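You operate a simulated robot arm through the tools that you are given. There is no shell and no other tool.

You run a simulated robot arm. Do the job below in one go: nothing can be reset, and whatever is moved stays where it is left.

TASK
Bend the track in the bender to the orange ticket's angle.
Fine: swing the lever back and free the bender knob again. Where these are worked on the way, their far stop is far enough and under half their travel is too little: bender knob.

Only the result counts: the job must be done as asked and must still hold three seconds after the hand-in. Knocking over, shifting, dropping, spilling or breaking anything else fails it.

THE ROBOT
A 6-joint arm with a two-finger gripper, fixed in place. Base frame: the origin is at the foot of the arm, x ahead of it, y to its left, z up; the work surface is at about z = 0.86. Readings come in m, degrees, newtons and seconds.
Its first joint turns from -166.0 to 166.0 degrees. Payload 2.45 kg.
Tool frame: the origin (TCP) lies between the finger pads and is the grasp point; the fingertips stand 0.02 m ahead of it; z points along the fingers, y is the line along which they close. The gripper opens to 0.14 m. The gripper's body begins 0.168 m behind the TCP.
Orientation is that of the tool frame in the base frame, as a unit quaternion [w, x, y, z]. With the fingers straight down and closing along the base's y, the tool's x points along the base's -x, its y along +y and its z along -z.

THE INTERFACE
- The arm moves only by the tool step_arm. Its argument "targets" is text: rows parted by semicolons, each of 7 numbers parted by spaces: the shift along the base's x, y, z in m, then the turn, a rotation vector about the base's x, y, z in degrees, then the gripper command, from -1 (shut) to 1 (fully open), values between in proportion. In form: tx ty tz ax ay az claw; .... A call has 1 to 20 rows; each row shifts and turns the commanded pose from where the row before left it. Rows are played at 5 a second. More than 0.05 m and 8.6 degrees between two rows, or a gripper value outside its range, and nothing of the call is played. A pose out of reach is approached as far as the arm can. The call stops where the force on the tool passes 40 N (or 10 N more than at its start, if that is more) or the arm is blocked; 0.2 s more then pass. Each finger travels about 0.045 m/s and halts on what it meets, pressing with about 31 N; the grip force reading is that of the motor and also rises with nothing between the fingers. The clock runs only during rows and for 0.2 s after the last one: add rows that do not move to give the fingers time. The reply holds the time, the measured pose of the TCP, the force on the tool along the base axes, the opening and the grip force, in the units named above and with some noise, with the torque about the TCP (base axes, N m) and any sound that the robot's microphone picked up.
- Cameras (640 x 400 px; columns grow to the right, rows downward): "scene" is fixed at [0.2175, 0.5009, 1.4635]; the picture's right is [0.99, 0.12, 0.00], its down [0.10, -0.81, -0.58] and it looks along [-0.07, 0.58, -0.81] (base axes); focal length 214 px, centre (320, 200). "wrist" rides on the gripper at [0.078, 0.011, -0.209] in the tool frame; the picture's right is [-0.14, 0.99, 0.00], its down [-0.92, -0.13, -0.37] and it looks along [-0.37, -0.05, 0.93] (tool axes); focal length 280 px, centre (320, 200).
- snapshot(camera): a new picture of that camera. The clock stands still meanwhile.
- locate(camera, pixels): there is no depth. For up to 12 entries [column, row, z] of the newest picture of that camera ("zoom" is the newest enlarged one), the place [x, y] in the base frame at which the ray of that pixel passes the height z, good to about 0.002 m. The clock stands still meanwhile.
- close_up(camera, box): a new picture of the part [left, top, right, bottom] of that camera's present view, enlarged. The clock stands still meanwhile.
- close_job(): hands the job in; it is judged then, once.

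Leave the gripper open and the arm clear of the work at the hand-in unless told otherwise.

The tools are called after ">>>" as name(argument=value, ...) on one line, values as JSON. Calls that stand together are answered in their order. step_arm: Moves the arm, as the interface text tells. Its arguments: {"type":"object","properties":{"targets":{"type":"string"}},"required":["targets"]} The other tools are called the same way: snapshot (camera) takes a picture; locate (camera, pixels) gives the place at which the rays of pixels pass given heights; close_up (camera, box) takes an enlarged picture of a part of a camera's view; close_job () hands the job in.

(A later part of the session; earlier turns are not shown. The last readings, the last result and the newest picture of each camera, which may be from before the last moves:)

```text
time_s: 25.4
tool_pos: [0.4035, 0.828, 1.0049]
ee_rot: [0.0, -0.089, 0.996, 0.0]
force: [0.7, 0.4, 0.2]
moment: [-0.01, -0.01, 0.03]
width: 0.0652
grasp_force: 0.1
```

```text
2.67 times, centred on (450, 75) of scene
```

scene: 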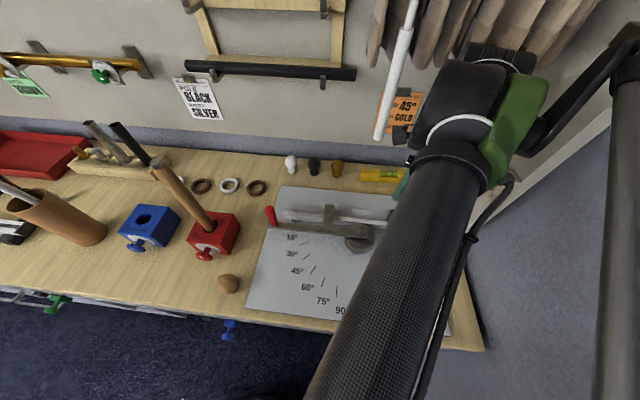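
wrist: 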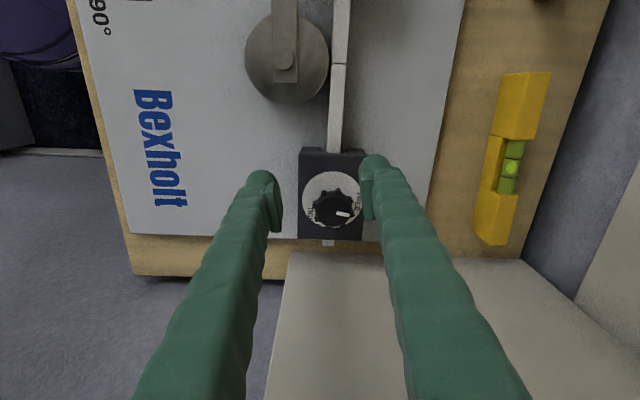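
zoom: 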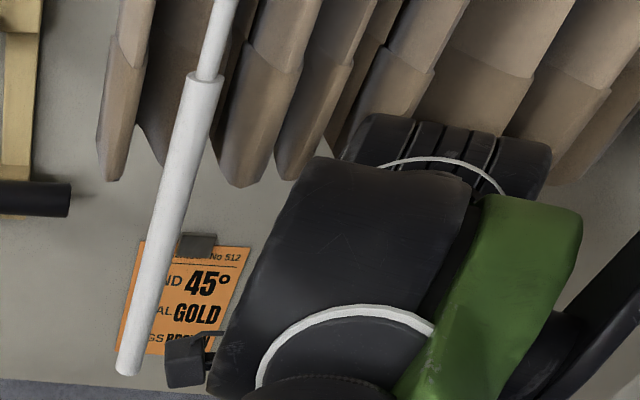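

The white rod is a hanging blind wand whose lower end was at about (0.32, 0.82, 1.22), right where my wrist camera now is, so the arm pushed it aside. Moving on to above the knob takes the camera +x, away from it. I'll do that gently and see if the wand swings back.

>>> step_arm(targets="0.01 0.004 0 0 0 0 -0.07; 0.01 0.004 0 0 0 0 -0.07; 0.01 0.004 0 0 0 0 -0.07; 0.01 0.004 0 0 0 0 -0.07; 0 0 0 0 0 0 -0.07; 0 0 0 0 0 0 -0.07")

>>> close_up(camera="scene", box=[340, 0, 560, 150])

>>> snapshot(camera="scene")

```text
time_s: 26.8
tool_pos: [0.4435, 0.8425, 1.0045]
ee_rot: [0.0, -0.088, 0.996, 0.0]
force: [-1.0, -0.6, 0.7]
moment: [0.02, 0.01, -0.02]
width: 0.0653
grasp_force: 0.0
```

```text
2.67 times, centred on (450, 75) of scene
```

zoom: 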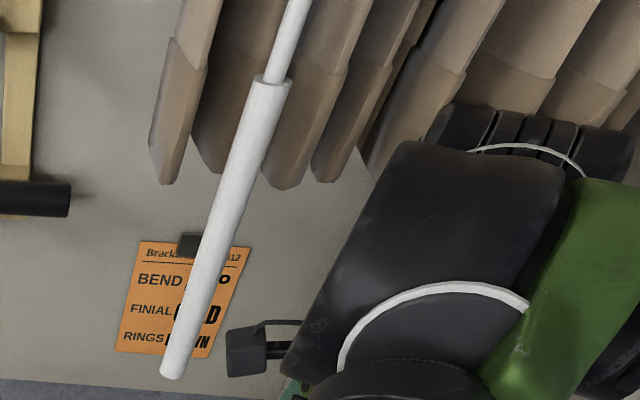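

```text
taken
```

scene: 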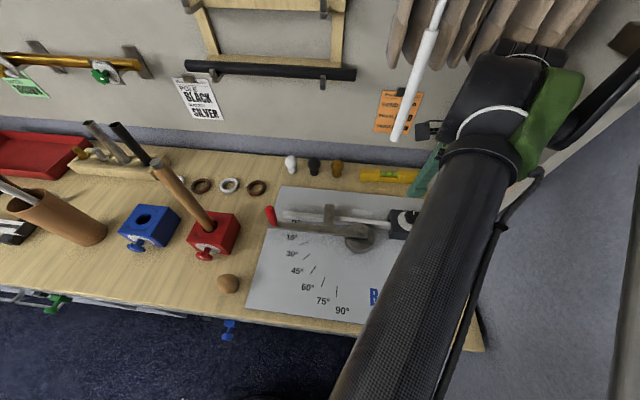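

The whole blind (slats and wand) moves with the wrist and is swinging back towards its rest place as I move away, so it isn't damaged. Now I'll descend vertically around the knob to z≈0.947 with the vertical hand.

>>> step_arm(targets="0 0.001 -0.02 0 0 0 -0.07; 0 0 -0.02 0 0 0 -0.07; 0 0 -0.01 0 0 0 -0.07; 0 0 -0.006 0 0 0 -0.07; 0 0 0 0 0 0 -0.07; 0 0 0 0 0 0 -0.07")

>>> close_up(camera="wrist", box=[240, 120, 400, 240])

>>> snapshot(camera="scene")

```text
time_s: 28.2
tool_pos: [0.4438, 0.8437, 0.9479]
ee_rot: [0.001, -0.089, 0.996, 0.0]
force: [-1.5, 1.0, -1.1]
moment: [-0.04, -0.49, -0.05]
width: 0.0651
grasp_force: 0.1
```

```text
3.33 times, centred on (320, 180) of wrist
```

zoom: 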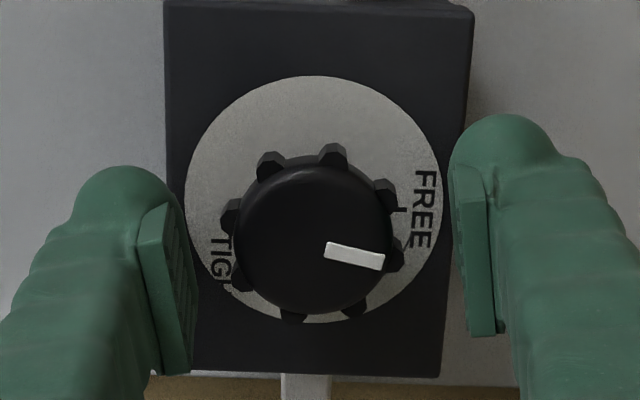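

```text
taken
```

scene: 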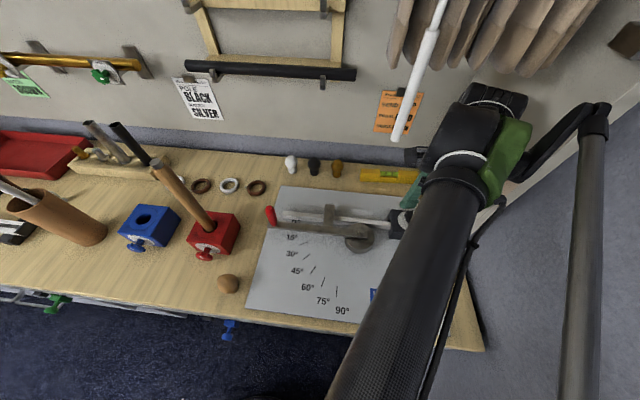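

The vertical view shows the knob centred near zoom (315,235), its pointer already slightly past the FREE tick. I'll shift 3 mm in −x to the axis and grip.

>>> step_arm(targets="-0.003 -0.001 0 0 0 0 -0.07; 0 0 0 0 0 0 -0.3; 0 0 0 0 0 0 -0.5; 0 0 0 0 0 0 -0.7; 0 0 0 0 0 0 -0.7; 0 0 0 0 0 0 -0.7")

>>> step_arm(targets="0 0 0 0 0 0 -0.7; 0 0 0 0 0 0 -0.7")

```text
time_s: 29.6
tool_pos: [0.4413, 0.8432, 0.9477]
ee_rot: [-0.001, -0.088, 0.996, 0.0]
force: [-5.7, -19.1, -28.5]
moment: [0.09, -0.11, 0.02]
width: 0.0345
grasp_force: 45.6
```

```text
time_s: 30.2
tool_pos: [0.4417, 0.8436, 0.9473]
ee_rot: [0.001, -0.089, 0.996, -0.001]
force: [0.4, -7.8, -11.3]
moment: [0.13, -0.48, 0.0]
width: 0.0344
grasp_force: 45.1
stopped in row 2: the force on the tool passed its limit at 46 N (the readings are from after the stop); the commanded pose is now the measured one
```

The firm clamp builds stray forces. The pads sit on pairs of lobes, so a slightly loose hold (opening about 0.0355) will still turn the knob without straining it. I'll relax the fingers to that and read the force.

>>> step_arm(targets="0 0 0 0 0 0 -0.485; 0 0 0 0 0 0 -0.485; 0 0 0 0 0 0 -0.485; 0 0 0 0 0 0 -0.485")

>>> close_up(camera="wrist", box=[240, 120, 400, 240])

```text
time_s: 31.2
tool_pos: [0.4422, 0.8431, 0.9477]
ee_rot: [0.0, -0.087, 0.996, -0.001]
force: [1.8, -0.8, -17.6]
moment: [0.4, 0.05, -0.01]
width: 0.0367
grasp_force: 0.9
```

```text
3.33 times, centred on (320, 180) of wrist
```

zoom: 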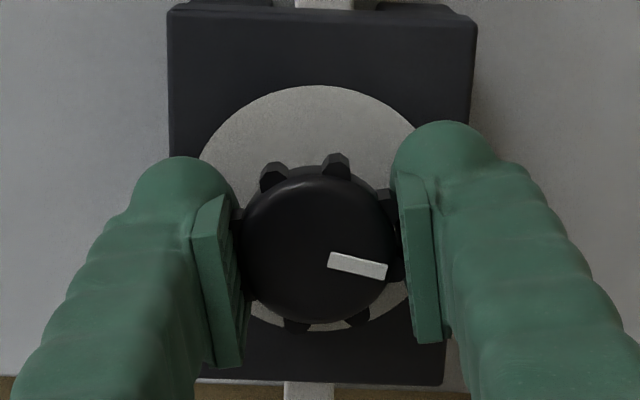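

>>> step_arm(targets="0 0 0 0 0 0 -0.485; 0 0 0 0 0 0 -0.485")

>>> step_arm(targets="0 0 0 0 0 -2 -0.485; 0 0 0 0 0 -2 -0.485; 0 0 0 0 0 -2 -0.485; 0 0 0 0 0 -2 -0.485; 0 0 0 0 0 0 -0.485")

```text
time_s: 31.8
tool_pos: [0.4405, 0.8415, 0.9475]
ee_rot: [0.0, -0.088, 0.996, -0.001]
force: [2.9, 0.3, -15.4]
moment: [0.35, 0.01, 0.0]
width: 0.0363
grasp_force: 0.5
```

```text
time_s: 33.0
tool_pos: [0.4416, 0.8436, 0.9478]
ee_rot: [-0.001, -0.019, 1.0, -0.001]
force: [6.0, -0.5, -13.1]
moment: [0.31, -0.03, -0.01]
width: 0.0366
grasp_force: 0.3
```

With the loose hold the turn works with low force, and the hand is now at about 2° yaw. I'll continue clockwise by 24°.

>>> step_arm(targets="0 0 0 0 0 -3 -0.485; 0 0 0 0 0 -3 -0.485; 0 0 0 0 0 -3 -0.485; 0 0 0 0 0 -3 -0.485; 0 0 0 0 0 -3 -0.485; 0 0 0 0 0 -3 -0.485; 0 0 0 0 0 -3 -0.485; 0 0 0 0 0 -3 -0.485; 0 0 0 0 0 0 -0.485")

>>> snapshot(camera="wrist")

>>> snapshot(camera="scene")

```text
time_s: 34.2
tool_pos: [0.4415, 0.845, 0.9476]
ee_rot: [0.0, 0.109, 0.994, 0.001]
force: [10.5, 19.6, 3.3]
moment: [-5.54, 2.02, 1.45]
width: 0.0413
grasp_force: 4.1
stopped in row 6: the force on the tool passed its limit at 48 N (the readings are from after the stop); the commanded pose is now the measured one
```

```text
taken
```

wrist: 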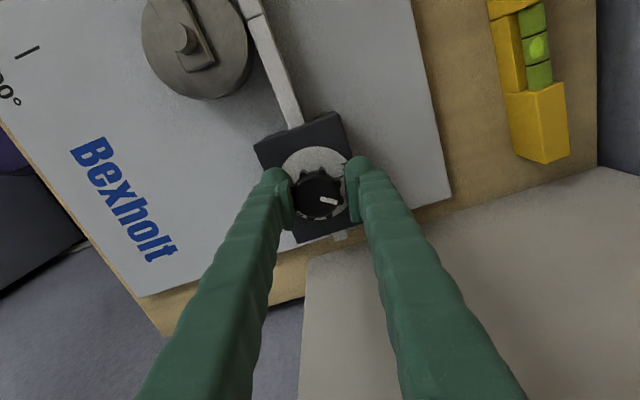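

```text
taken
```

scene: 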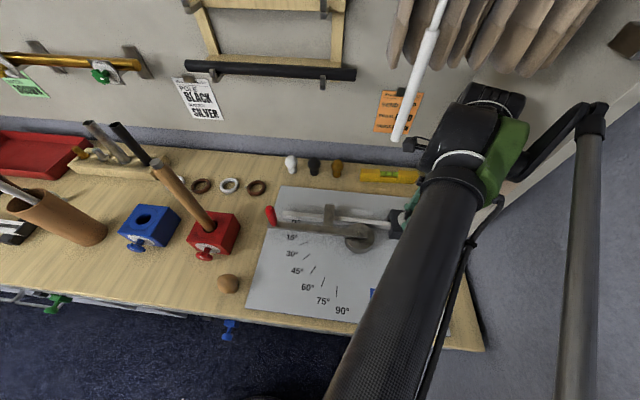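

The call stopped: torque is high (Mx −5.5, Mz +1.45), and the fingers were pried open to 0.041 by the lobes. I'll look closely at the knob and the surroundings.

>>> close_up(camera="wrist", box=[240, 120, 400, 240])

>>> close_up(camera="scene", box=[370, 80, 530, 240])

>>> step_arm(targets="0 0 0 0 0 0 -0.485")

```text
3.33 times, centred on (320, 180) of wrist
```

zoom: 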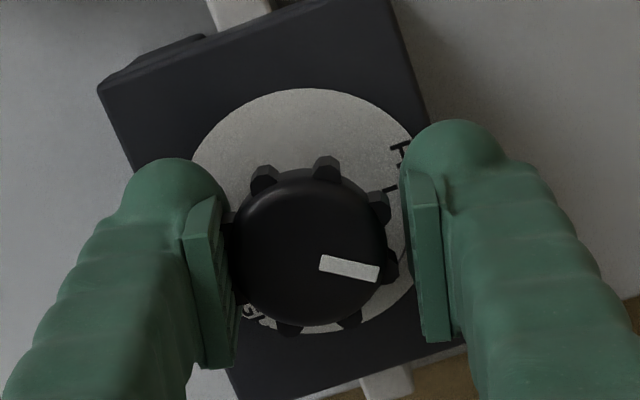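

```text
2.50 times, centred on (450, 160) of scene
```

zoom: 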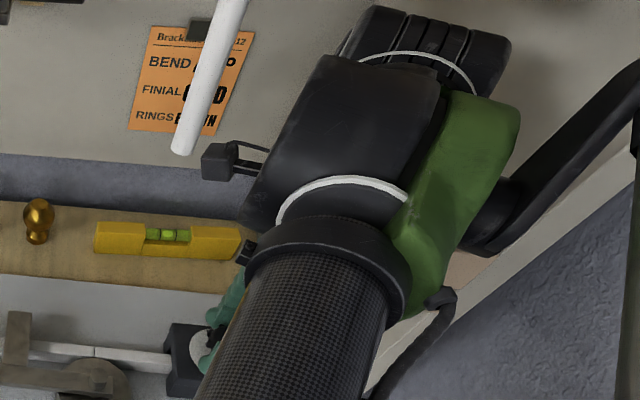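

```text
time_s: 34.6
tool_pos: [0.4412, 0.8457, 0.9472]
ee_rot: [0.0, 0.11, 0.994, -0.001]
force: [13.1, 27.3, 5.9]
moment: [-7.48, 1.51, 1.86]
width: 0.0415
grasp_force: 4.5
```

The pointer still sits in the same place relative to the fingers, so the knob did turn with the hand (about −12° yaw now). The large moment means something higher up on the hand is touching. I'll back off the turn by +6° to see whether the load disappears.

>>> step_arm(targets="0 0 0 0 0 3 -0.485; 0 0 0 0 0 3 -0.485; 0 0 0 0 0 0 -0.485")

>>> close_up(camera="scene", box=[430, 120, 550, 240])

```text
time_s: 35.4
tool_pos: [0.4414, 0.844, 0.9482]
ee_rot: [0.0, 0.058, 0.998, -0.001]
force: [-4.8, -2.8, -16.9]
moment: [0.34, 0.0, 0.0]
width: 0.0377
grasp_force: 1.5
```

```text
3.33 times, centred on (490, 180) of scene
```

zoom: 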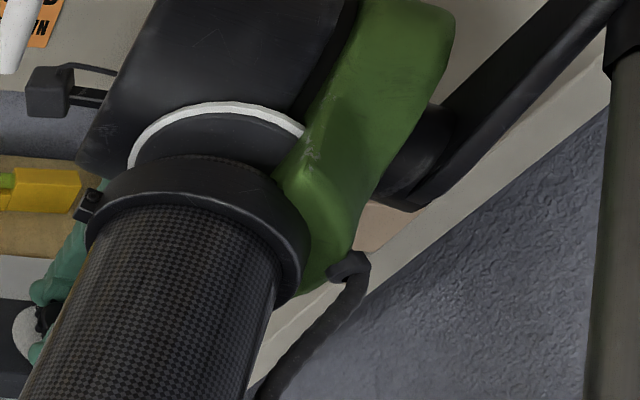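

Backing off removed the load. Geometry suggests the gripper body's −y end was meeting the arm's own forearm, so yaw must stay above about −8°. A slight 12° lean towards −x frees the positive yaw side up to about +30°. I'll open, lean 12°, and swing back to about +30° without lifting.

>>> step_arm(targets="0 0 0 0 0 0 -0.143; 0 0 0 0 0 0 -0.143; 0 0 0 -0.695 -5.96 0 -0.143; 0 0 0 -0.695 -5.96 0 -0.143; 0 0 0 0 0 5 -0.143; 0 0 0 0 0 5 -0.143; 0 0 0 0 0 5 -0.143; 0 0 0 0 0 5 -0.143; 0 0 0 0 0 0 -0.143; 0 0 0 0 0 0 -0.143")

>>> close_up(camera="wrist", box=[240, 120, 400, 240])

>>> snapshot(camera="scene")

```text
time_s: 37.6
tool_pos: [0.4422, 0.8447, 0.9478]
ee_rot: [0.104, -0.116, 0.988, 0.012]
force: [-0.4, 0.3, -0.3]
moment: [-0.02, 0.02, 0.0]
width: 0.0599
grasp_force: 0.0
```

```text
3.33 times, centred on (320, 180) of wrist
```

zoom: 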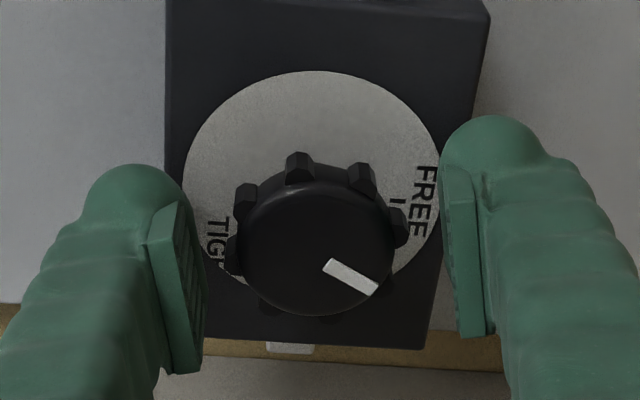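

```text
taken
```

scene: 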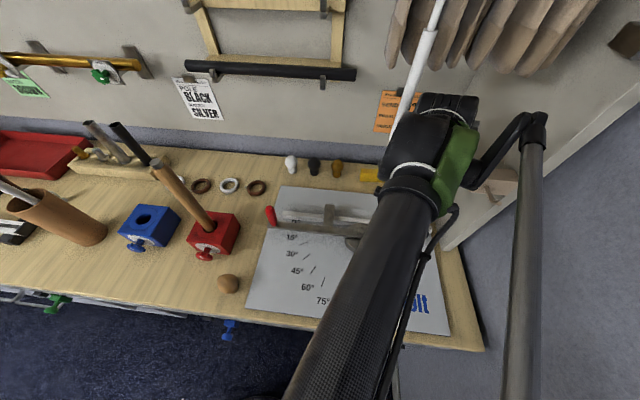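

The pointer has turned about 25° from FREE, and nothing is loaded. I'll swing the open hand on to about +32° yaw, close loosely onto the next lobe pair, and start turning clockwise.

>>> step_arm(targets="0 0 0 0 0 6.2 -0.143; 0 0 0 0 0 6.2 -0.143; 0 0 0 0 0 6.2 -0.143; 0 0 0 0 0 0 -0.3; 0 0 0 0 0 0 -0.4; 0 0 0 0 0 0 -0.485; 0 0 0 0 0 0 -0.485; 0 0 0 0 0 0 -0.485")

>>> close_up(camera="wrist", box=[240, 120, 400, 240])

```text
time_s: 39.4
tool_pos: [0.4416, 0.8456, 0.9486]
ee_rot: [0.1, -0.274, 0.956, 0.029]
force: [1.6, -2.1, -0.3]
moment: [0.01, -0.02, 0.01]
width: 0.0372
grasp_force: 1.7
```

```text
3.33 times, centred on (320, 180) of wrist
```

zoom: 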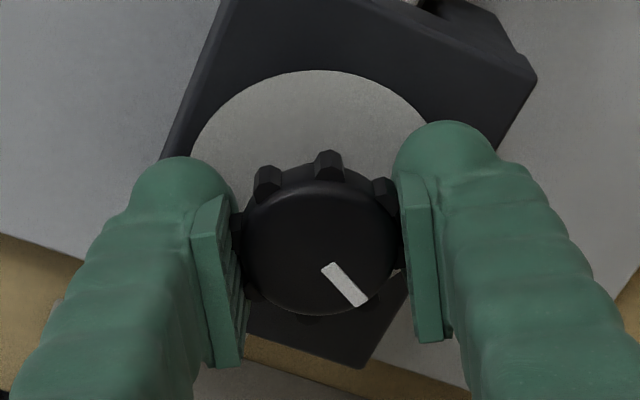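

The loose hold is good, with forces near zero. I'll now turn clockwise slowly by 20°.

>>> step_arm(targets="0 0 0 0 0 -2 -0.485; 0 0 0 0 0 -2 -0.485; 0 0 0 0 0 -2 -0.485; 0 0 0 0 0 -2 -0.485; 0 0 0 0 0 -2 -0.485; 0 0 0 0 0 -2 -0.485; 0 0 0 0 0 -2 -0.485; 0 0 0 0 0 -2 -0.485; 0 0 0 0 0 -2 -0.485; 0 0 0 0 0 -2 -0.485; 0 0 0 0 0 0 -0.485")

>>> close_up(camera="wrist", box=[240, 120, 400, 240])

```text
time_s: 41.8
tool_pos: [0.4417, 0.842, 0.949]
ee_rot: [0.103, -0.103, 0.989, 0.011]
force: [0.7, -3.3, -1.3]
moment: [-0.01, -0.05, 0.02]
width: 0.0384
grasp_force: 1.8
```

```text
3.33 times, centred on (320, 180) of wrist
```

zoom: 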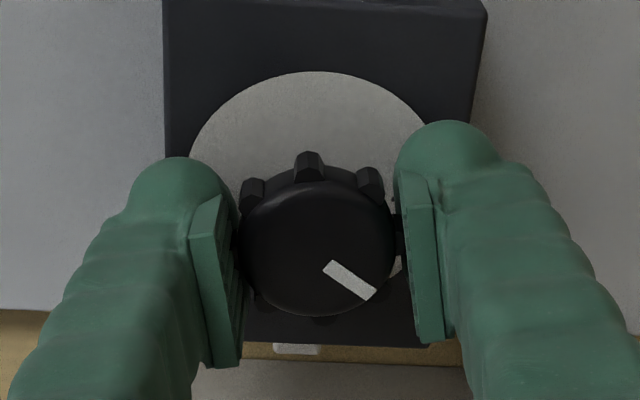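

The knob turned only part of the way; the lobes are starting to pry the fingers (width 0.0384). I'll tighten the hold a little (claw −0.55) to keep the lobes engaged, and read the forces.

>>> step_arm(targets="0 0 0 0 0 0 -0.55; 0 0 0 0 0 0 -0.55; 0 0 0 0 0 0 -0.55")

>>> step_arm(targets="0 0 0 0 0 0 -0.55; 0 0 0 0 0 0 -0.55; 0 0 0 0 0 0 -0.55")

>>> close_up(camera="wrist", box=[240, 120, 400, 240])

```text
time_s: 42.6
tool_pos: [0.4417, 0.843, 0.9483]
ee_rot: [0.104, -0.104, 0.989, 0.011]
force: [-2.6, -12.9, -8.1]
moment: [-0.06, 0.04, 0.01]
width: 0.0362
grasp_force: 44.8
```

```text
time_s: 43.4
tool_pos: [0.4418, 0.8442, 0.9478]
ee_rot: [0.104, -0.105, 0.989, 0.011]
force: [-4.6, -19.2, -12.0]
moment: [-0.1, 0.01, 0.01]
width: 0.0361
grasp_force: 44.9
```

```text
3.33 times, centred on (320, 180) of wrist
```

zoom: 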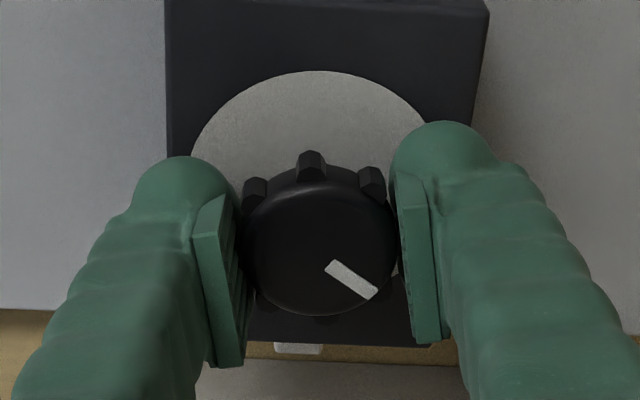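

>>> step_arm(targets="-0.0002 -0.001 -0.0005 0 0 0 -0.55; 0 0 0 0 0 0 -0.55; 0 0 0 0 0 -1 -0.55; 0 0 0 0 0 -1 -0.55; 0 0 0 0 0 -1 -0.55; 0 0 0 0 0 -1 -0.55; 0 0 0 0 0 0 -0.55")

```text
time_s: 45.0
tool_pos: [0.4414, 0.8441, 0.947]
ee_rot: [0.104, -0.069, 0.992, 0.007]
force: [10.5, 11.9, 13.6]
moment: [0.15, -0.1, -0.01]
width: 0.0363
grasp_force: 44.8
```

That worked: 4° clamped with only modest forces. I'll ease slightly and continue the slow clockwise turn.

>>> step_arm(targets="0.0004 0.0004 0.0005 0 0 0 -0.55; 0 0 0 0 0 -1 -0.55; 0 0 0 0 0 -1 -0.55; 0 0 0 0 0 -1 -0.55; 0 0 0 0 0 -1 -0.55; 0 0 0 0 0 -1 -0.55; 0 0 0 0 0 -1 -0.55; 0 0 0 0 0 -1 -0.55; 0 0 0 0 0 0 -0.55")

>>> close_up(camera="wrist", box=[240, 120, 400, 240])

```text
time_s: 47.0
tool_pos: [0.4407, 0.8431, 0.9477]
ee_rot: [0.103, -0.008, 0.995, 0.0]
force: [-8.2, -22.4, -31.2]
moment: [-0.06, 0.08, -0.01]
width: 0.036
grasp_force: 44.6
```

```text
3.33 times, centred on (320, 180) of wrist
```

zoom: 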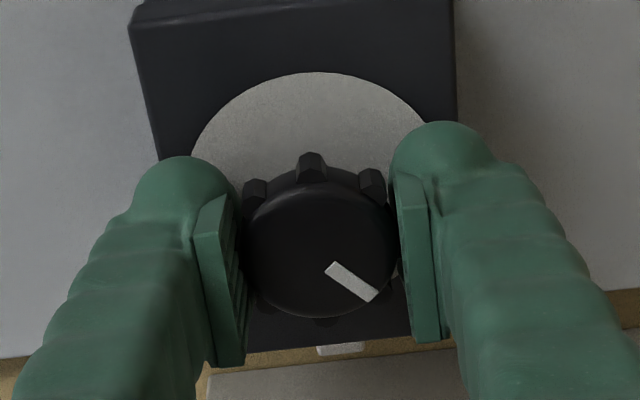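

The pointer is now about 45° past FREE. I'll relieve the small forces and continue to the yaw limit.

>>> step_arm(targets="-0.0003 -0.0008 -0.0012 0 0 0 -0.55; 0 0 0 0 0 0 -0.55; 0 0 0 0 0 -1 -0.55; 0 0 0 0 0 -1 -0.55; 0 0 0 0 0 -1 -0.55; 0 0 0 0 0 -1 -0.55; 0 0 0 0 0 -1 -0.55; 0 0 0 0 0 -1 -0.55; 0 0 0 0 0 0 -0.55")

>>> close_up(camera="wrist", box=[240, 120, 400, 240])

```text
time_s: 49.0
tool_pos: [0.4404, 0.8421, 0.9464]
ee_rot: [0.104, 0.043, 0.994, -0.004]
force: [5.4, 7.6, 2.8]
moment: [0.12, 0.0, 0.02]
width: 0.0356
grasp_force: 45.3
```

```text
3.33 times, centred on (320, 180) of wrist
```

zoom: 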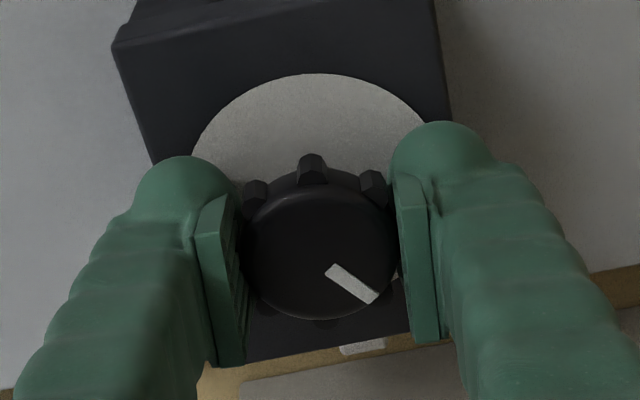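

Forces are low at about −5° yaw. I'll try a further 6° carefully.

>>> step_arm(targets="0 0 0 0 0 -1 -0.55; 0 0 0 0 0 -1 -0.55; 0 0 0 0 0 -1 -0.55; 0 0 0 0 0 -1 -0.55; 0 0 0 0 0 -1 -0.55; 0 0 0 0 0 -1 -0.55; 0 0 0 0 0 0 -0.55")

```text
time_s: 50.6
tool_pos: [0.441, 0.8418, 0.9479]
ee_rot: [0.104, 0.096, 0.99, -0.009]
force: [7.5, 3.6, -4.7]
moment: [0.05, -0.02, 0.0]
width: 0.0353
grasp_force: 44.8
```

At −11° there's still no contact. I'll continue clockwise slowly.

>>> step_arm(targets="0 0 0 0 0 -1.2 -0.55; 0 0 0 0 0 -1.2 -0.55; 0 0 0 0 0 -1.2 -0.55; 0 0 0 0 0 -1.2 -0.55; 0 0 0 0 0 -1.2 -0.55; 0 0 0 0 0 -1.2 -0.55; 0 0 0 0 0 -1.2 -0.55; 0 0 0 0 0 -1.2 -0.55; 0 0 0 0 0 0 -0.55")

>>> close_up(camera="wrist", box=[240, 120, 400, 240])

>>> snapshot(camera="scene")

```text
time_s: 52.6
tool_pos: [0.4417, 0.8427, 0.9456]
ee_rot: [0.104, 0.178, 0.978, -0.019]
force: [6.9, -1.7, -13.8]
moment: [0.04, -0.08, 0.0]
width: 0.0352
grasp_force: 45.4
```

```text
3.33 times, centred on (320, 180) of wrist
```

zoom: 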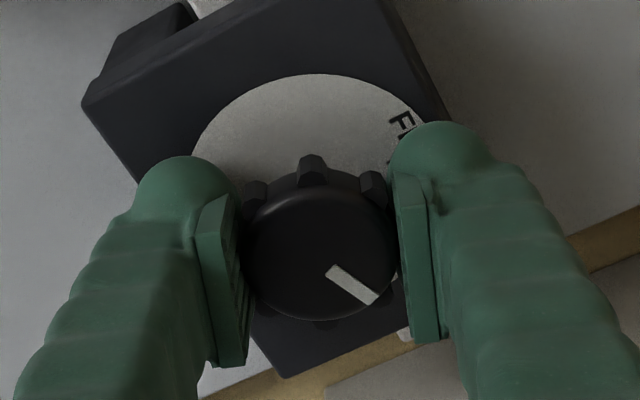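

```text
taken
```

scene: 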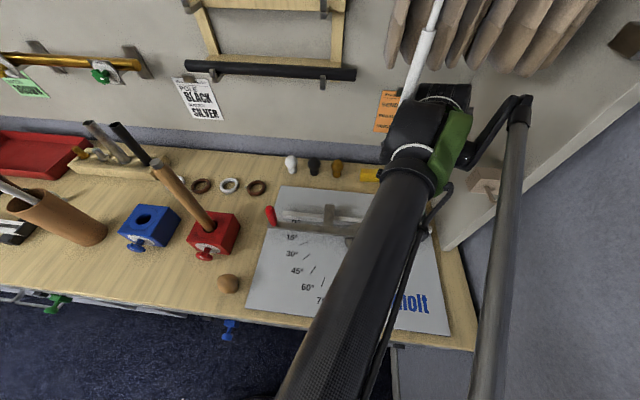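

The knob keeps following the hand; the pointer is now about 70° past FREE and no stop has been felt. I'll continue.

>>> step_arm(targets="0.0003 0 -0.0006 0 0 0 -0.55; 0 0 0 0 0 -1.3 -0.55; 0 0 0 0 0 -1.3 -0.55; 0 0 0 0 0 -1.3 -0.55; 0 0 0 0 0 -1.3 -0.55; 0 0 0 0 0 -1.3 -0.55; 0 0 0 0 0 -1.3 -0.55; 0 0 0 0 0 -1.3 -0.55; 0 0 0 0 0 -1.3 -0.55; 0 0 0 0 0 -1.3 -0.55; 0 0 0 0 0 0 -0.55")

>>> close_up(camera="wrist", box=[240, 120, 400, 240])

```text
time_s: 55.0
tool_pos: [0.4413, 0.8416, 0.9465]
ee_rot: [0.101, 0.277, 0.955, -0.03]
force: [-2.6, -16.8, -18.1]
moment: [-0.02, -0.08, 0.01]
width: 0.0351
grasp_force: 45.1
```

```text
3.33 times, centred on (320, 180) of wrist
```

zoom: 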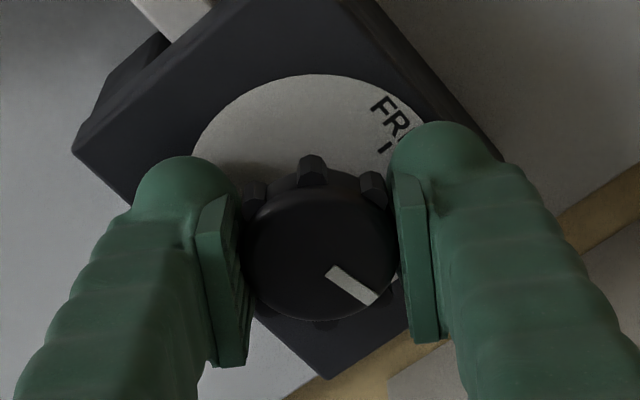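

>>> step_arm(targets="0 -0.0007 -0.0008 0 0 0 -0.55; 0 0 0 0 0 -1.3 -0.55; 0 0 0 0 0 -1.3 -0.55; 0 0 0 0 0 -1.3 -0.55; 0 0 0 0 0 -1.3 -0.55; 0 0 0 0 0 -1.3 -0.55; 0 0 0 0 0 -1.3 -0.55; 0 0 0 0 0 -1.3 -0.55; 0 0 0 0 0 -1.3 -0.55; 0 0 0 0 0 -1.3 -0.55; 0 0 0 0 0 0 -0.55")

>>> close_up(camera="wrist", box=[240, 120, 400, 240])

>>> snapshot(camera="scene")

```text
time_s: 57.4
tool_pos: [0.4413, 0.842, 0.9462]
ee_rot: [0.096, 0.373, 0.922, -0.039]
force: [5.0, 14.2, 9.3]
moment: [0.0, 0.0, -0.07]
width: 0.035
grasp_force: 44.7
```

```text
3.33 times, centred on (320, 180) of wrist
```

zoom: 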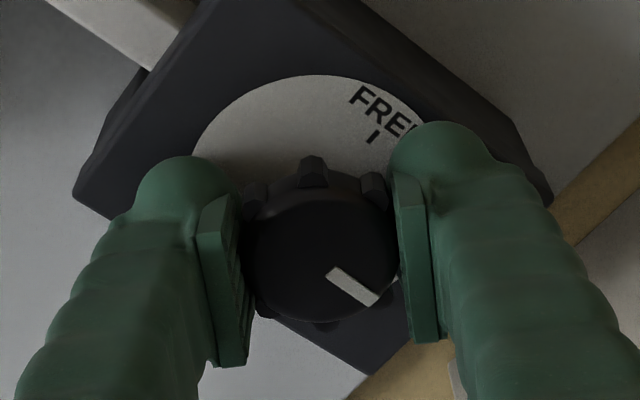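

```text
taken
```

scene: 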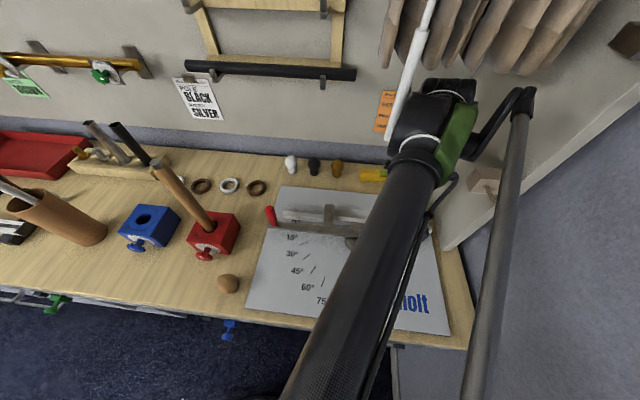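

The pointer is about 92° past FREE and still turning freely. I'll continue by another 14°.

>>> step_arm(targets="0.0002 0.0006 0.0004 0 0 0 -0.55; 0 0 0 0 0 -1.3 -0.55; 0 0 0 0 0 -1.3 -0.55; 0 0 0 0 0 -1.3 -0.55; 0 0 0 0 0 -1.3 -0.55; 0 0 0 0 0 -1.3 -0.55; 0 0 0 0 0 -1.3 -0.55; 0 0 0 0 0 -1.3 -0.55; 0 0 0 0 0 -1.3 -0.55; 0 0 0 0 0 -1.3 -0.55; 0 0 0 0 0 -1.3 -0.55; 0 0 0 0 0 -1.3 -0.55; 0 0 0 0 0 0 -0.55")

>>> close_up(camera="wrist", box=[240, 120, 400, 240])

```text
time_s: 58.7
tool_pos: [0.4416, 0.8409, 0.9462]
ee_rot: [0.095, 0.414, 0.904, -0.045]
force: [-4.9, -10.2, -11.5]
moment: [0.37, -0.06, 0.0]
width: 0.0345
grasp_force: 45.0
stopped in row 6: the force on the tool passed its limit at 41 N (the readings are from after the stop); the commanded pose is now the measured one
```

```text
3.33 times, centred on (320, 180) of wrist
```

zoom: 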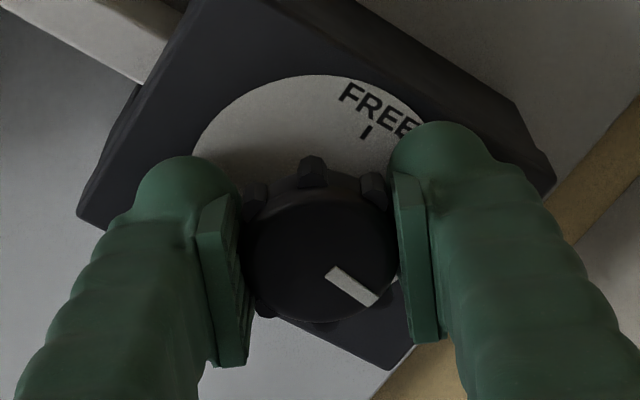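

It stopped just over the limit, without torque about the knob axis, so this is drift and not the end stop. I'll let it settle and read.

>>> step_arm(targets="0 0 0 0 0 0 -0.55; 0 0 0 0 0 0 -0.55")

```text
time_s: 59.3
tool_pos: [0.4419, 0.8423, 0.9461]
ee_rot: [0.095, 0.415, 0.904, -0.045]
force: [-7.3, -16.5, -20.6]
moment: [-0.17, -0.18, 0.0]
width: 0.0347
grasp_force: 45.2
```

>>> step_arm(targets="-0.0003 -0.0006 -0.0009 0 0 0 -0.55; 0 0 0 0 0 0 -0.55; 0 0 0 0 0 -1 -0.55; 0 0 0 0 0 -1 -0.55; 0 0 0 0 0 -1 -0.55; 0 0 0 0 0 -1 -0.55; 0 0 0 0 0 -1 -0.55; 0 0 0 0 0 -1 -0.55; 0 0 0 0 0 -1 -0.55; 0 0 0 0 0 0 -0.55")

>>> close_up(camera="wrist", box=[240, 120, 400, 240])

>>> snapshot(camera="scene")

```text
time_s: 61.0
tool_pos: [0.4408, 0.8428, 0.9452]
ee_rot: [0.093, 0.456, 0.883, -0.049]
force: [5.2, 8.8, 11.8]
moment: [-0.14, -0.04, 0.01]
width: 0.0344
grasp_force: 45.1
stopped in row 8: the force on the tool passed its limit at 41 N (the readings are from after the stop); the commanded pose is now the measured one
```

```text
3.33 times, centred on (320, 180) of wrist
```

zoom: 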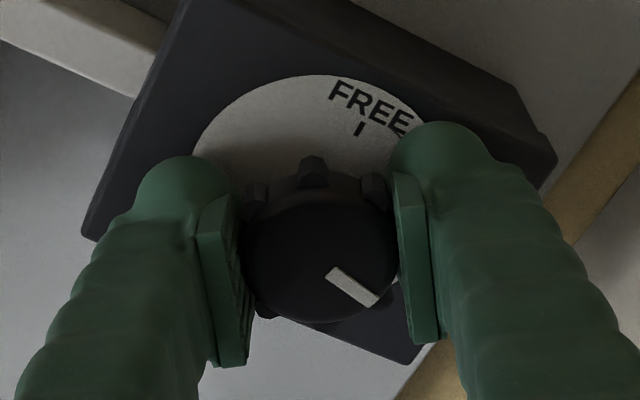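

```text
taken
```

scene: 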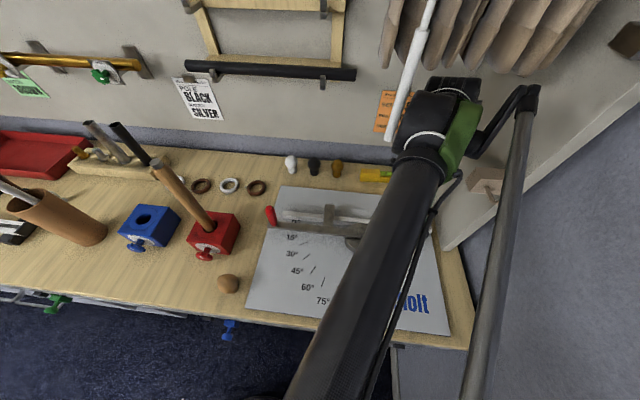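

The pointer is about 105° past FREE and no end stop has been felt yet. I'll regrasp: open, swing the hand back +45° (one lobe step) around the knob, and close again.

>>> step_arm(targets="0 0 0.0005 0 0 0 -0.143; 0 0 0 0 0 0 -0.143; 0 0 0 0 0 0 -0.143; 0 0 0 0 0 5 -0.143; 0 0 0 0 0 5 -0.143; 0 0 0 0 0 5 -0.143; 0 0 0 0 0 5 -0.143; 0 0 0 0 0 5 -0.143; 0 0 0 0 0 5 -0.143; 0 0 0 0 0 5 -0.143; 0 0 0 0 0 5 -0.143; 0 0 0 0 0 5 -0.143; 0 0 0 0 0 0 -0.143; 0 0 0 0 0 0 -0.143")

>>> close_up(camera="wrist", box=[240, 120, 400, 240])

```text
time_s: 64.0
tool_pos: [0.4399, 0.841, 0.9464]
ee_rot: [0.104, 0.083, 0.991, -0.009]
force: [-1.2, -0.1, 0.5]
moment: [-0.04, -0.02, 0.0]
width: 0.0599
grasp_force: 0.1
```

```text
3.33 times, centred on (320, 180) of wrist
```

zoom: 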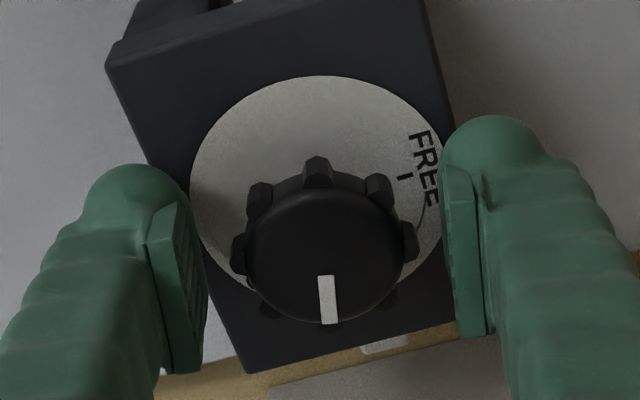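

The pointer now points towards about azimuth −15°, and the dial's arc confirms the direction from FREE clockwise to TIGHT. I'll close again and keep turning.

>>> step_arm(targets="0 0 0 0 0 0 -0.3; 0 0 0 0 0 0 -0.4; 0 0 0 0 0 0 -0.485; 0 0 0 0 0 0 -0.55; 0 0 0 0 0 0 -0.55; 0 0 0 0 0 0 -0.55; 0 0 0 0 0 0 -0.55")

```text
time_s: 65.6
tool_pos: [0.4424, 0.8416, 0.9459]
ee_rot: [0.104, 0.083, 0.991, -0.01]
force: [1.8, 8.1, 0.8]
moment: [-0.01, 0.02, -0.01]
width: 0.0367
grasp_force: 3.9
```

>>> step_arm(targets="0 0.0004 0 0 0 0 -0.55; 0 0 0 0 0 -1.2 -0.55; 0 0 0 0 0 -1.2 -0.55; 0 0 0 0 0 -1.2 -0.55; 0 0 0 0 0 -1.2 -0.55; 0 0 0 0 0 -1.2 -0.55; 0 0 0 0 0 -1.2 -0.55; 0 0 0 0 0 -1.2 -0.55; 0 0 0 0 0 -1.2 -0.55; 0 0 0 0 0 -1.2 -0.55; 0 0 0 0 0 -1.2 -0.55; 0 0 0 0 0 0 -0.55")

>>> close_up(camera="wrist", box=[240, 120, 400, 240])

```text
time_s: 68.2
tool_pos: [0.4417, 0.8429, 0.9453]
ee_rot: [0.103, 0.186, 0.977, -0.02]
force: [0.0, 7.3, 0.8]
moment: [0.01, -0.01, 0.04]
width: 0.0358
grasp_force: 3.4
```

```text
3.33 times, centred on (320, 180) of wrist
```

zoom: 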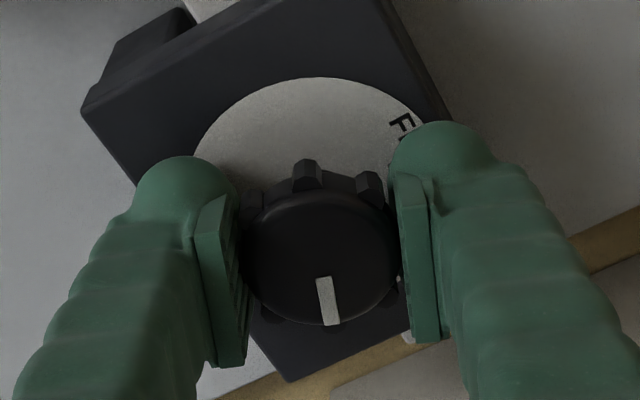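

Low forces, and the knob follows. I'll continue.

>>> step_arm(targets="0 0.0003 0 0 0 0 -0.55; 0 0 0 0 0 -1.3 -0.55; 0 0 0 0 0 -1.3 -0.55; 0 0 0 0 0 -1.3 -0.55; 0 0 0 0 0 -1.3 -0.55; 0 0 0 0 0 -1.3 -0.55; 0 0 0 0 0 -1.3 -0.55; 0 0 0 0 0 -1.3 -0.55; 0 0 0 0 0 -1.3 -0.55; 0 0 0 0 0 -1.3 -0.55; 0 0 0 0 0 -1.3 -0.55; 0 0 0 0 0 -1.3 -0.55; 0 0 0 0 0 -1.3 -0.55; 0 0 0 0 0 0 -0.55")

>>> close_up(camera="wrist", box=[240, 120, 400, 240])

```text
time_s: 71.2
tool_pos: [0.4411, 0.843, 0.9455]
ee_rot: [0.099, 0.317, 0.943, -0.034]
force: [-5.7, -13.2, -16.5]
moment: [0.12, -0.11, 0.76]
width: 0.0343
grasp_force: 44.9
```

```text
3.33 times, centred on (320, 180) of wrist
```

zoom: 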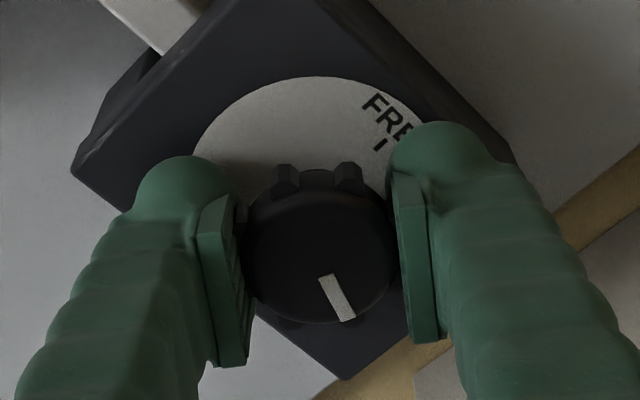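

Now Mz reads +0.76 N·m, so the knob is resisting: likely the end stop (TIGHT). I'll try 3° more to confirm.

>>> step_arm(targets="-0.0002 -0.0004 -0.0006 0 0 0 -0.6; 0 0 0 0 0 -1 -0.6; 0 0 0 0 0 -1 -0.6; 0 0 0 0 0 -1 -0.6; 0 0 0 0 0 0 -0.6")

>>> close_up(camera="wrist", box=[240, 120, 400, 240])

```text
time_s: 72.4
tool_pos: [0.4409, 0.8433, 0.9443]
ee_rot: [0.097, 0.341, 0.934, -0.035]
force: [5.0, 8.3, 12.9]
moment: [-0.16, -0.03, 0.72]
width: 0.0345
grasp_force: 45.1
```

```text
3.33 times, centred on (320, 180) of wrist
```

zoom: 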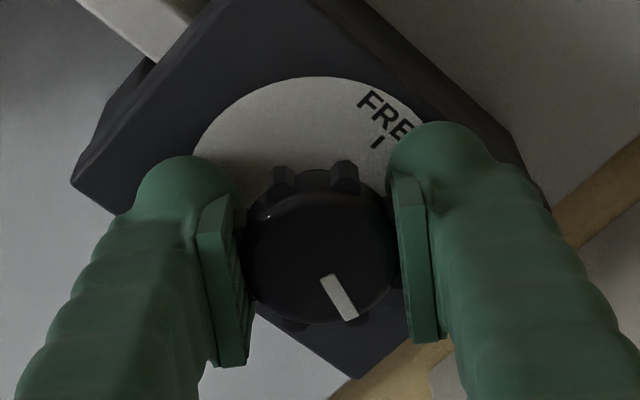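

The hand now turns relative to the knob while the torque stays at 0.72 N·m, so the knob is at its TIGHT stop. I'll release and lift straight up 4 cm.

>>> step_arm(targets="0 0 0 0 0 0 -0.07; 0 0 0 0 0 0 -0.07; 0 0 0 0 0 0 -0.07; 0 0 0.015 0 0 0 -0.07; 0 0 0.015 0 0 0 -0.07; 0 0 0.01 0 0 0 -0.07; 0 0 0 0 0 0 -0.07")

>>> snapshot(camera="wrist")

>>> snapshot(camera="scene")

```text
time_s: 74.0
tool_pos: [0.4442, 0.8425, 0.9749]
ee_rot: [0.098, 0.341, 0.934, -0.037]
force: [-0.4, -0.7, -0.9]
moment: [-0.01, 0.0, 0.03]
width: 0.0651
grasp_force: 0.1
```

```text
taken
```

wrist: 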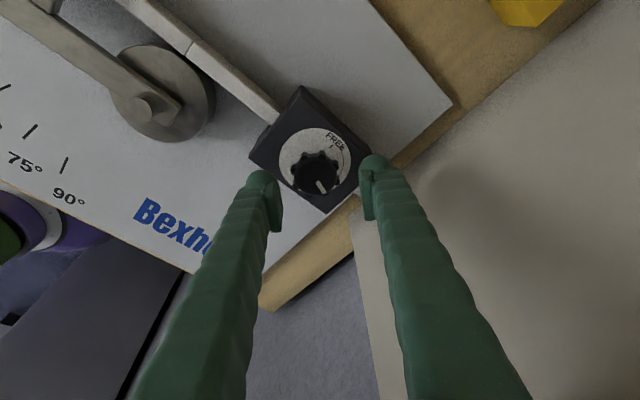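

```text
taken
```

scene: 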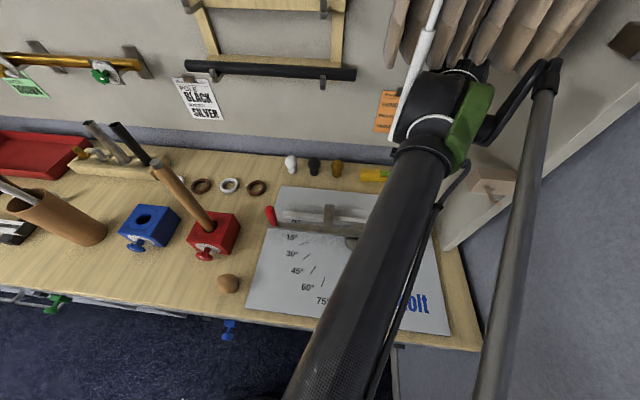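

I'm clear of the knob. I'll rise a bit more, yaw back +20°, and retreat towards −y so the wrist leaves the blind wand's area, keeping x constant to miss the hook.

>>> step_arm(targets="0 0 0.013 0 0 0 -0.07; 0 -0.01 0 0 0 6.5 -0.07; -0.005 -0.02 0 0 0 6.5 -0.07; -0.005 -0.03 0 0 0 6.5 -0.07; -0.01 -0.04 0 0 0 0 -0.07; -0.01 -0.04 0 0 0 0 -0.07; -0.01 -0.04 0 0 0 0 -0.07; 0 -0.04 0 0 0 0 -0.07; 0 0 0 0 0 0 -0.07")

>>> snapshot(camera="scene")

>>> snapshot(camera="wrist")

```text
time_s: 75.3
tool_pos: [0.5244, 0.5644, 1.0241]
ee_rot: [0.042, 0.204, 0.977, 0.046]
force: [16.1, -22.9, 3.0]
moment: [4.17, 2.82, 0.62]
width: 0.065
grasp_force: 0.0
stopped in row 6: the arm was blocked; the commanded pose is now the measured one
```

```text
taken
```

scene: 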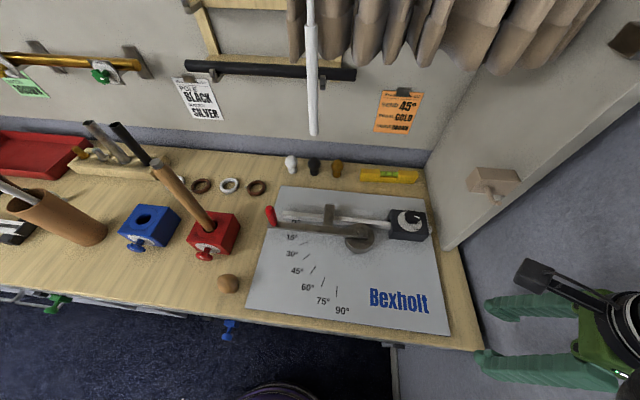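

```text
taken
```

wrist: 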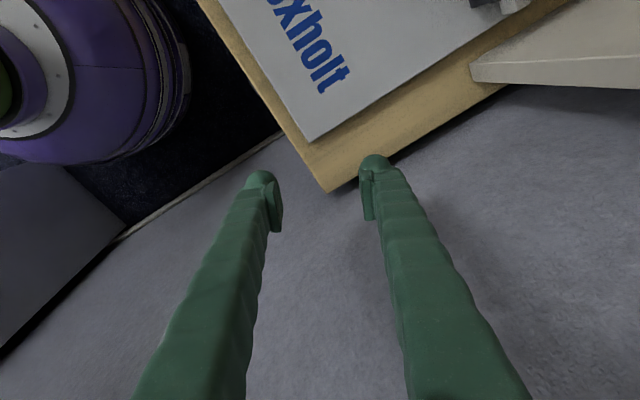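

The arm was blocked and ended up at (0.524, 0.564, 1.024), well off the commanded path. The blind's wand now hangs further left at (313,100). I'll hold still and look at both views before moving again.

>>> step_arm(targets="0 0 0 0 0 0 -0.07")

>>> snapshot(camera="scene")

```text
time_s: 75.6
tool_pos: [0.4509, 0.3917, 1.0472]
ee_rot: [0.09, 0.32, 0.943, 0.036]
force: [-1.2, -3.5, 9.3]
moment: [0.52, 0.15, 0.13]
width: 0.065
grasp_force: 0.0
stopped in row 1: the arm was blocked; the commanded pose is now the measured one
```

```text
taken
```

scene: 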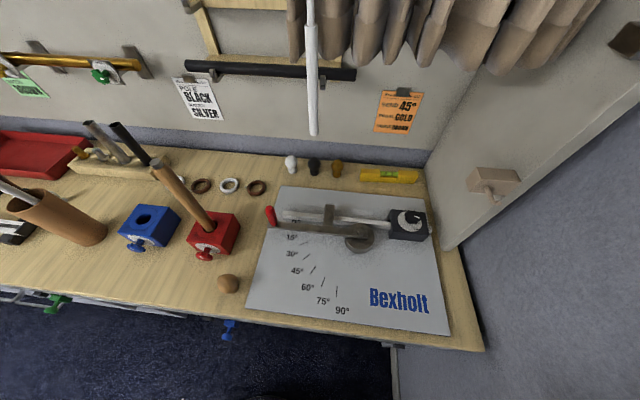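

The arm is still coasting, now at (0.45, 0.39). I'll hold again and check that it comes to rest.

>>> step_arm(targets="0 0 0 0 0 0 -0.07; 0 0 0 0 0 0 -0.07")

>>> snapshot(camera="wrist")

>>> snapshot(camera="scene")

```text
time_s: 76.2
tool_pos: [0.4625, 0.4738, 1.0288]
ee_rot: [0.073, 0.277, 0.958, 0.024]
force: [0.0, -0.3, -0.4]
moment: [0.05, 0.03, 0.03]
width: 0.0651
grasp_force: 0.1
```

```text
taken
```

wrist: 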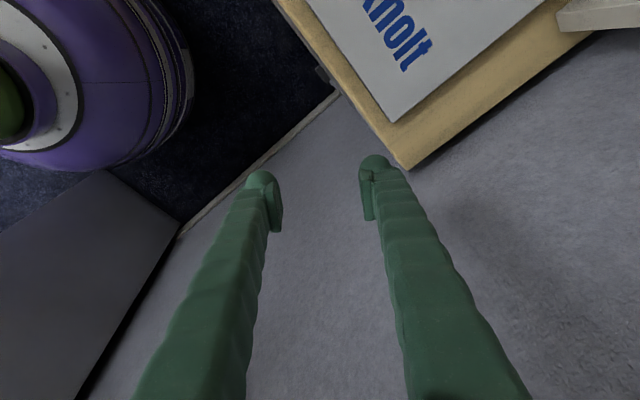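

```text
taken
```

scene: 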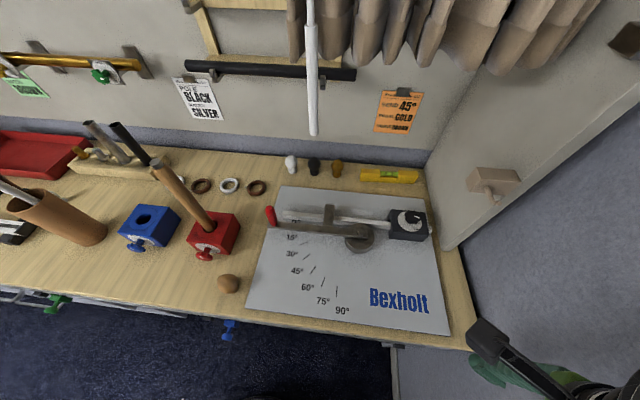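

The arm is at rest now with no force. The curtain with the wand has been drawn to the left by about 15 cm; I'll push it back later. I'll check the knob, lever and other items for changes.

>>> close_up(camera="scene", box=[380, 200, 435, 245])

>>> close_up(camera="scene", box=[260, 0, 620, 200])

>>> close_up(camera="scene", box=[240, 180, 460, 330])

```text
8.89 times, centred on (408, 222) of scene
```

zoom: 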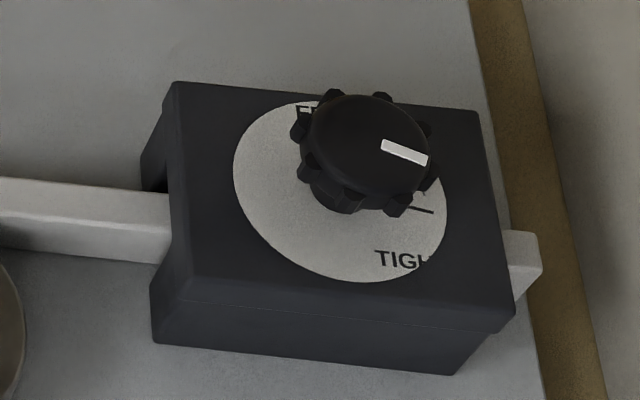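

```text
1.78 times, centred on (440, 100) of scene
```

zoom: 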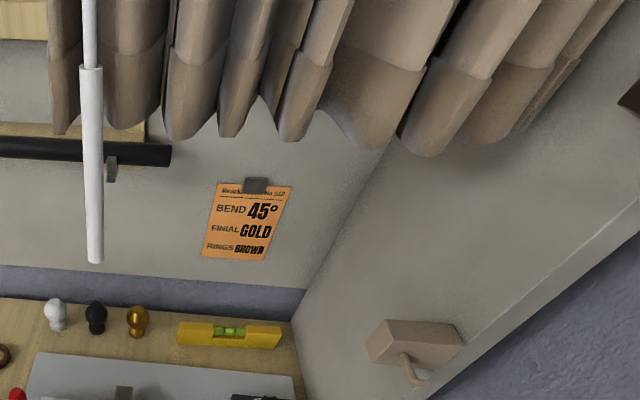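

```text
2.67 times, centred on (350, 255) of scene
```

zoom: 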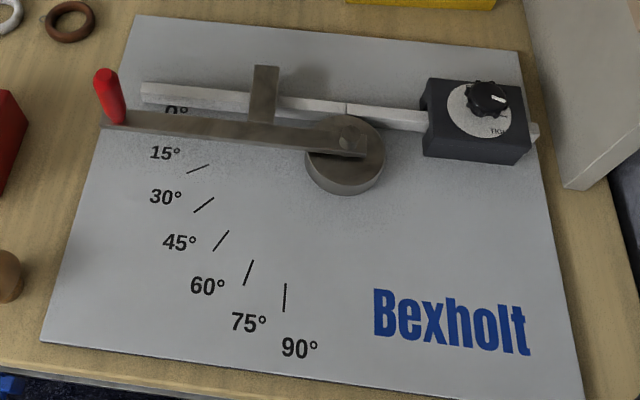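

The knob pointer lies on the TIGHT tick, and nothing else on the bench has changed. Next is the lever. I'll locate the red handle, and the tall dowel standing in the red block beside it, to plan clearances.

>>> locate(camera="scene", pixels=[[212, 226, 0.93], [212, 226, 0.95], [160, 168, 1.05], [160, 168, 1.1], [160, 168, 1.15], [160, 168, 1.2], [236, 216, 0.92], [234, 255, 0.864], [273.9, 224.3, 0.9], [268.6, 208.1, 0.98], [268.6, 208.1, 0.96], [228, 284, 0.864]])

```text
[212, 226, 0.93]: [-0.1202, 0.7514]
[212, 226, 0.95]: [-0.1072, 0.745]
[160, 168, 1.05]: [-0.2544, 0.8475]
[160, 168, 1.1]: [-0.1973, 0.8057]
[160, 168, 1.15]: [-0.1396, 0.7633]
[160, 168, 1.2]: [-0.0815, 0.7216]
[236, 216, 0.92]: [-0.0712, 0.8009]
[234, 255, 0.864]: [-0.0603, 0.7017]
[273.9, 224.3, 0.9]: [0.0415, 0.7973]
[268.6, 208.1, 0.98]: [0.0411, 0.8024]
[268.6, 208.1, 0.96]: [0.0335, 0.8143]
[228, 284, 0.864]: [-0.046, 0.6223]
```

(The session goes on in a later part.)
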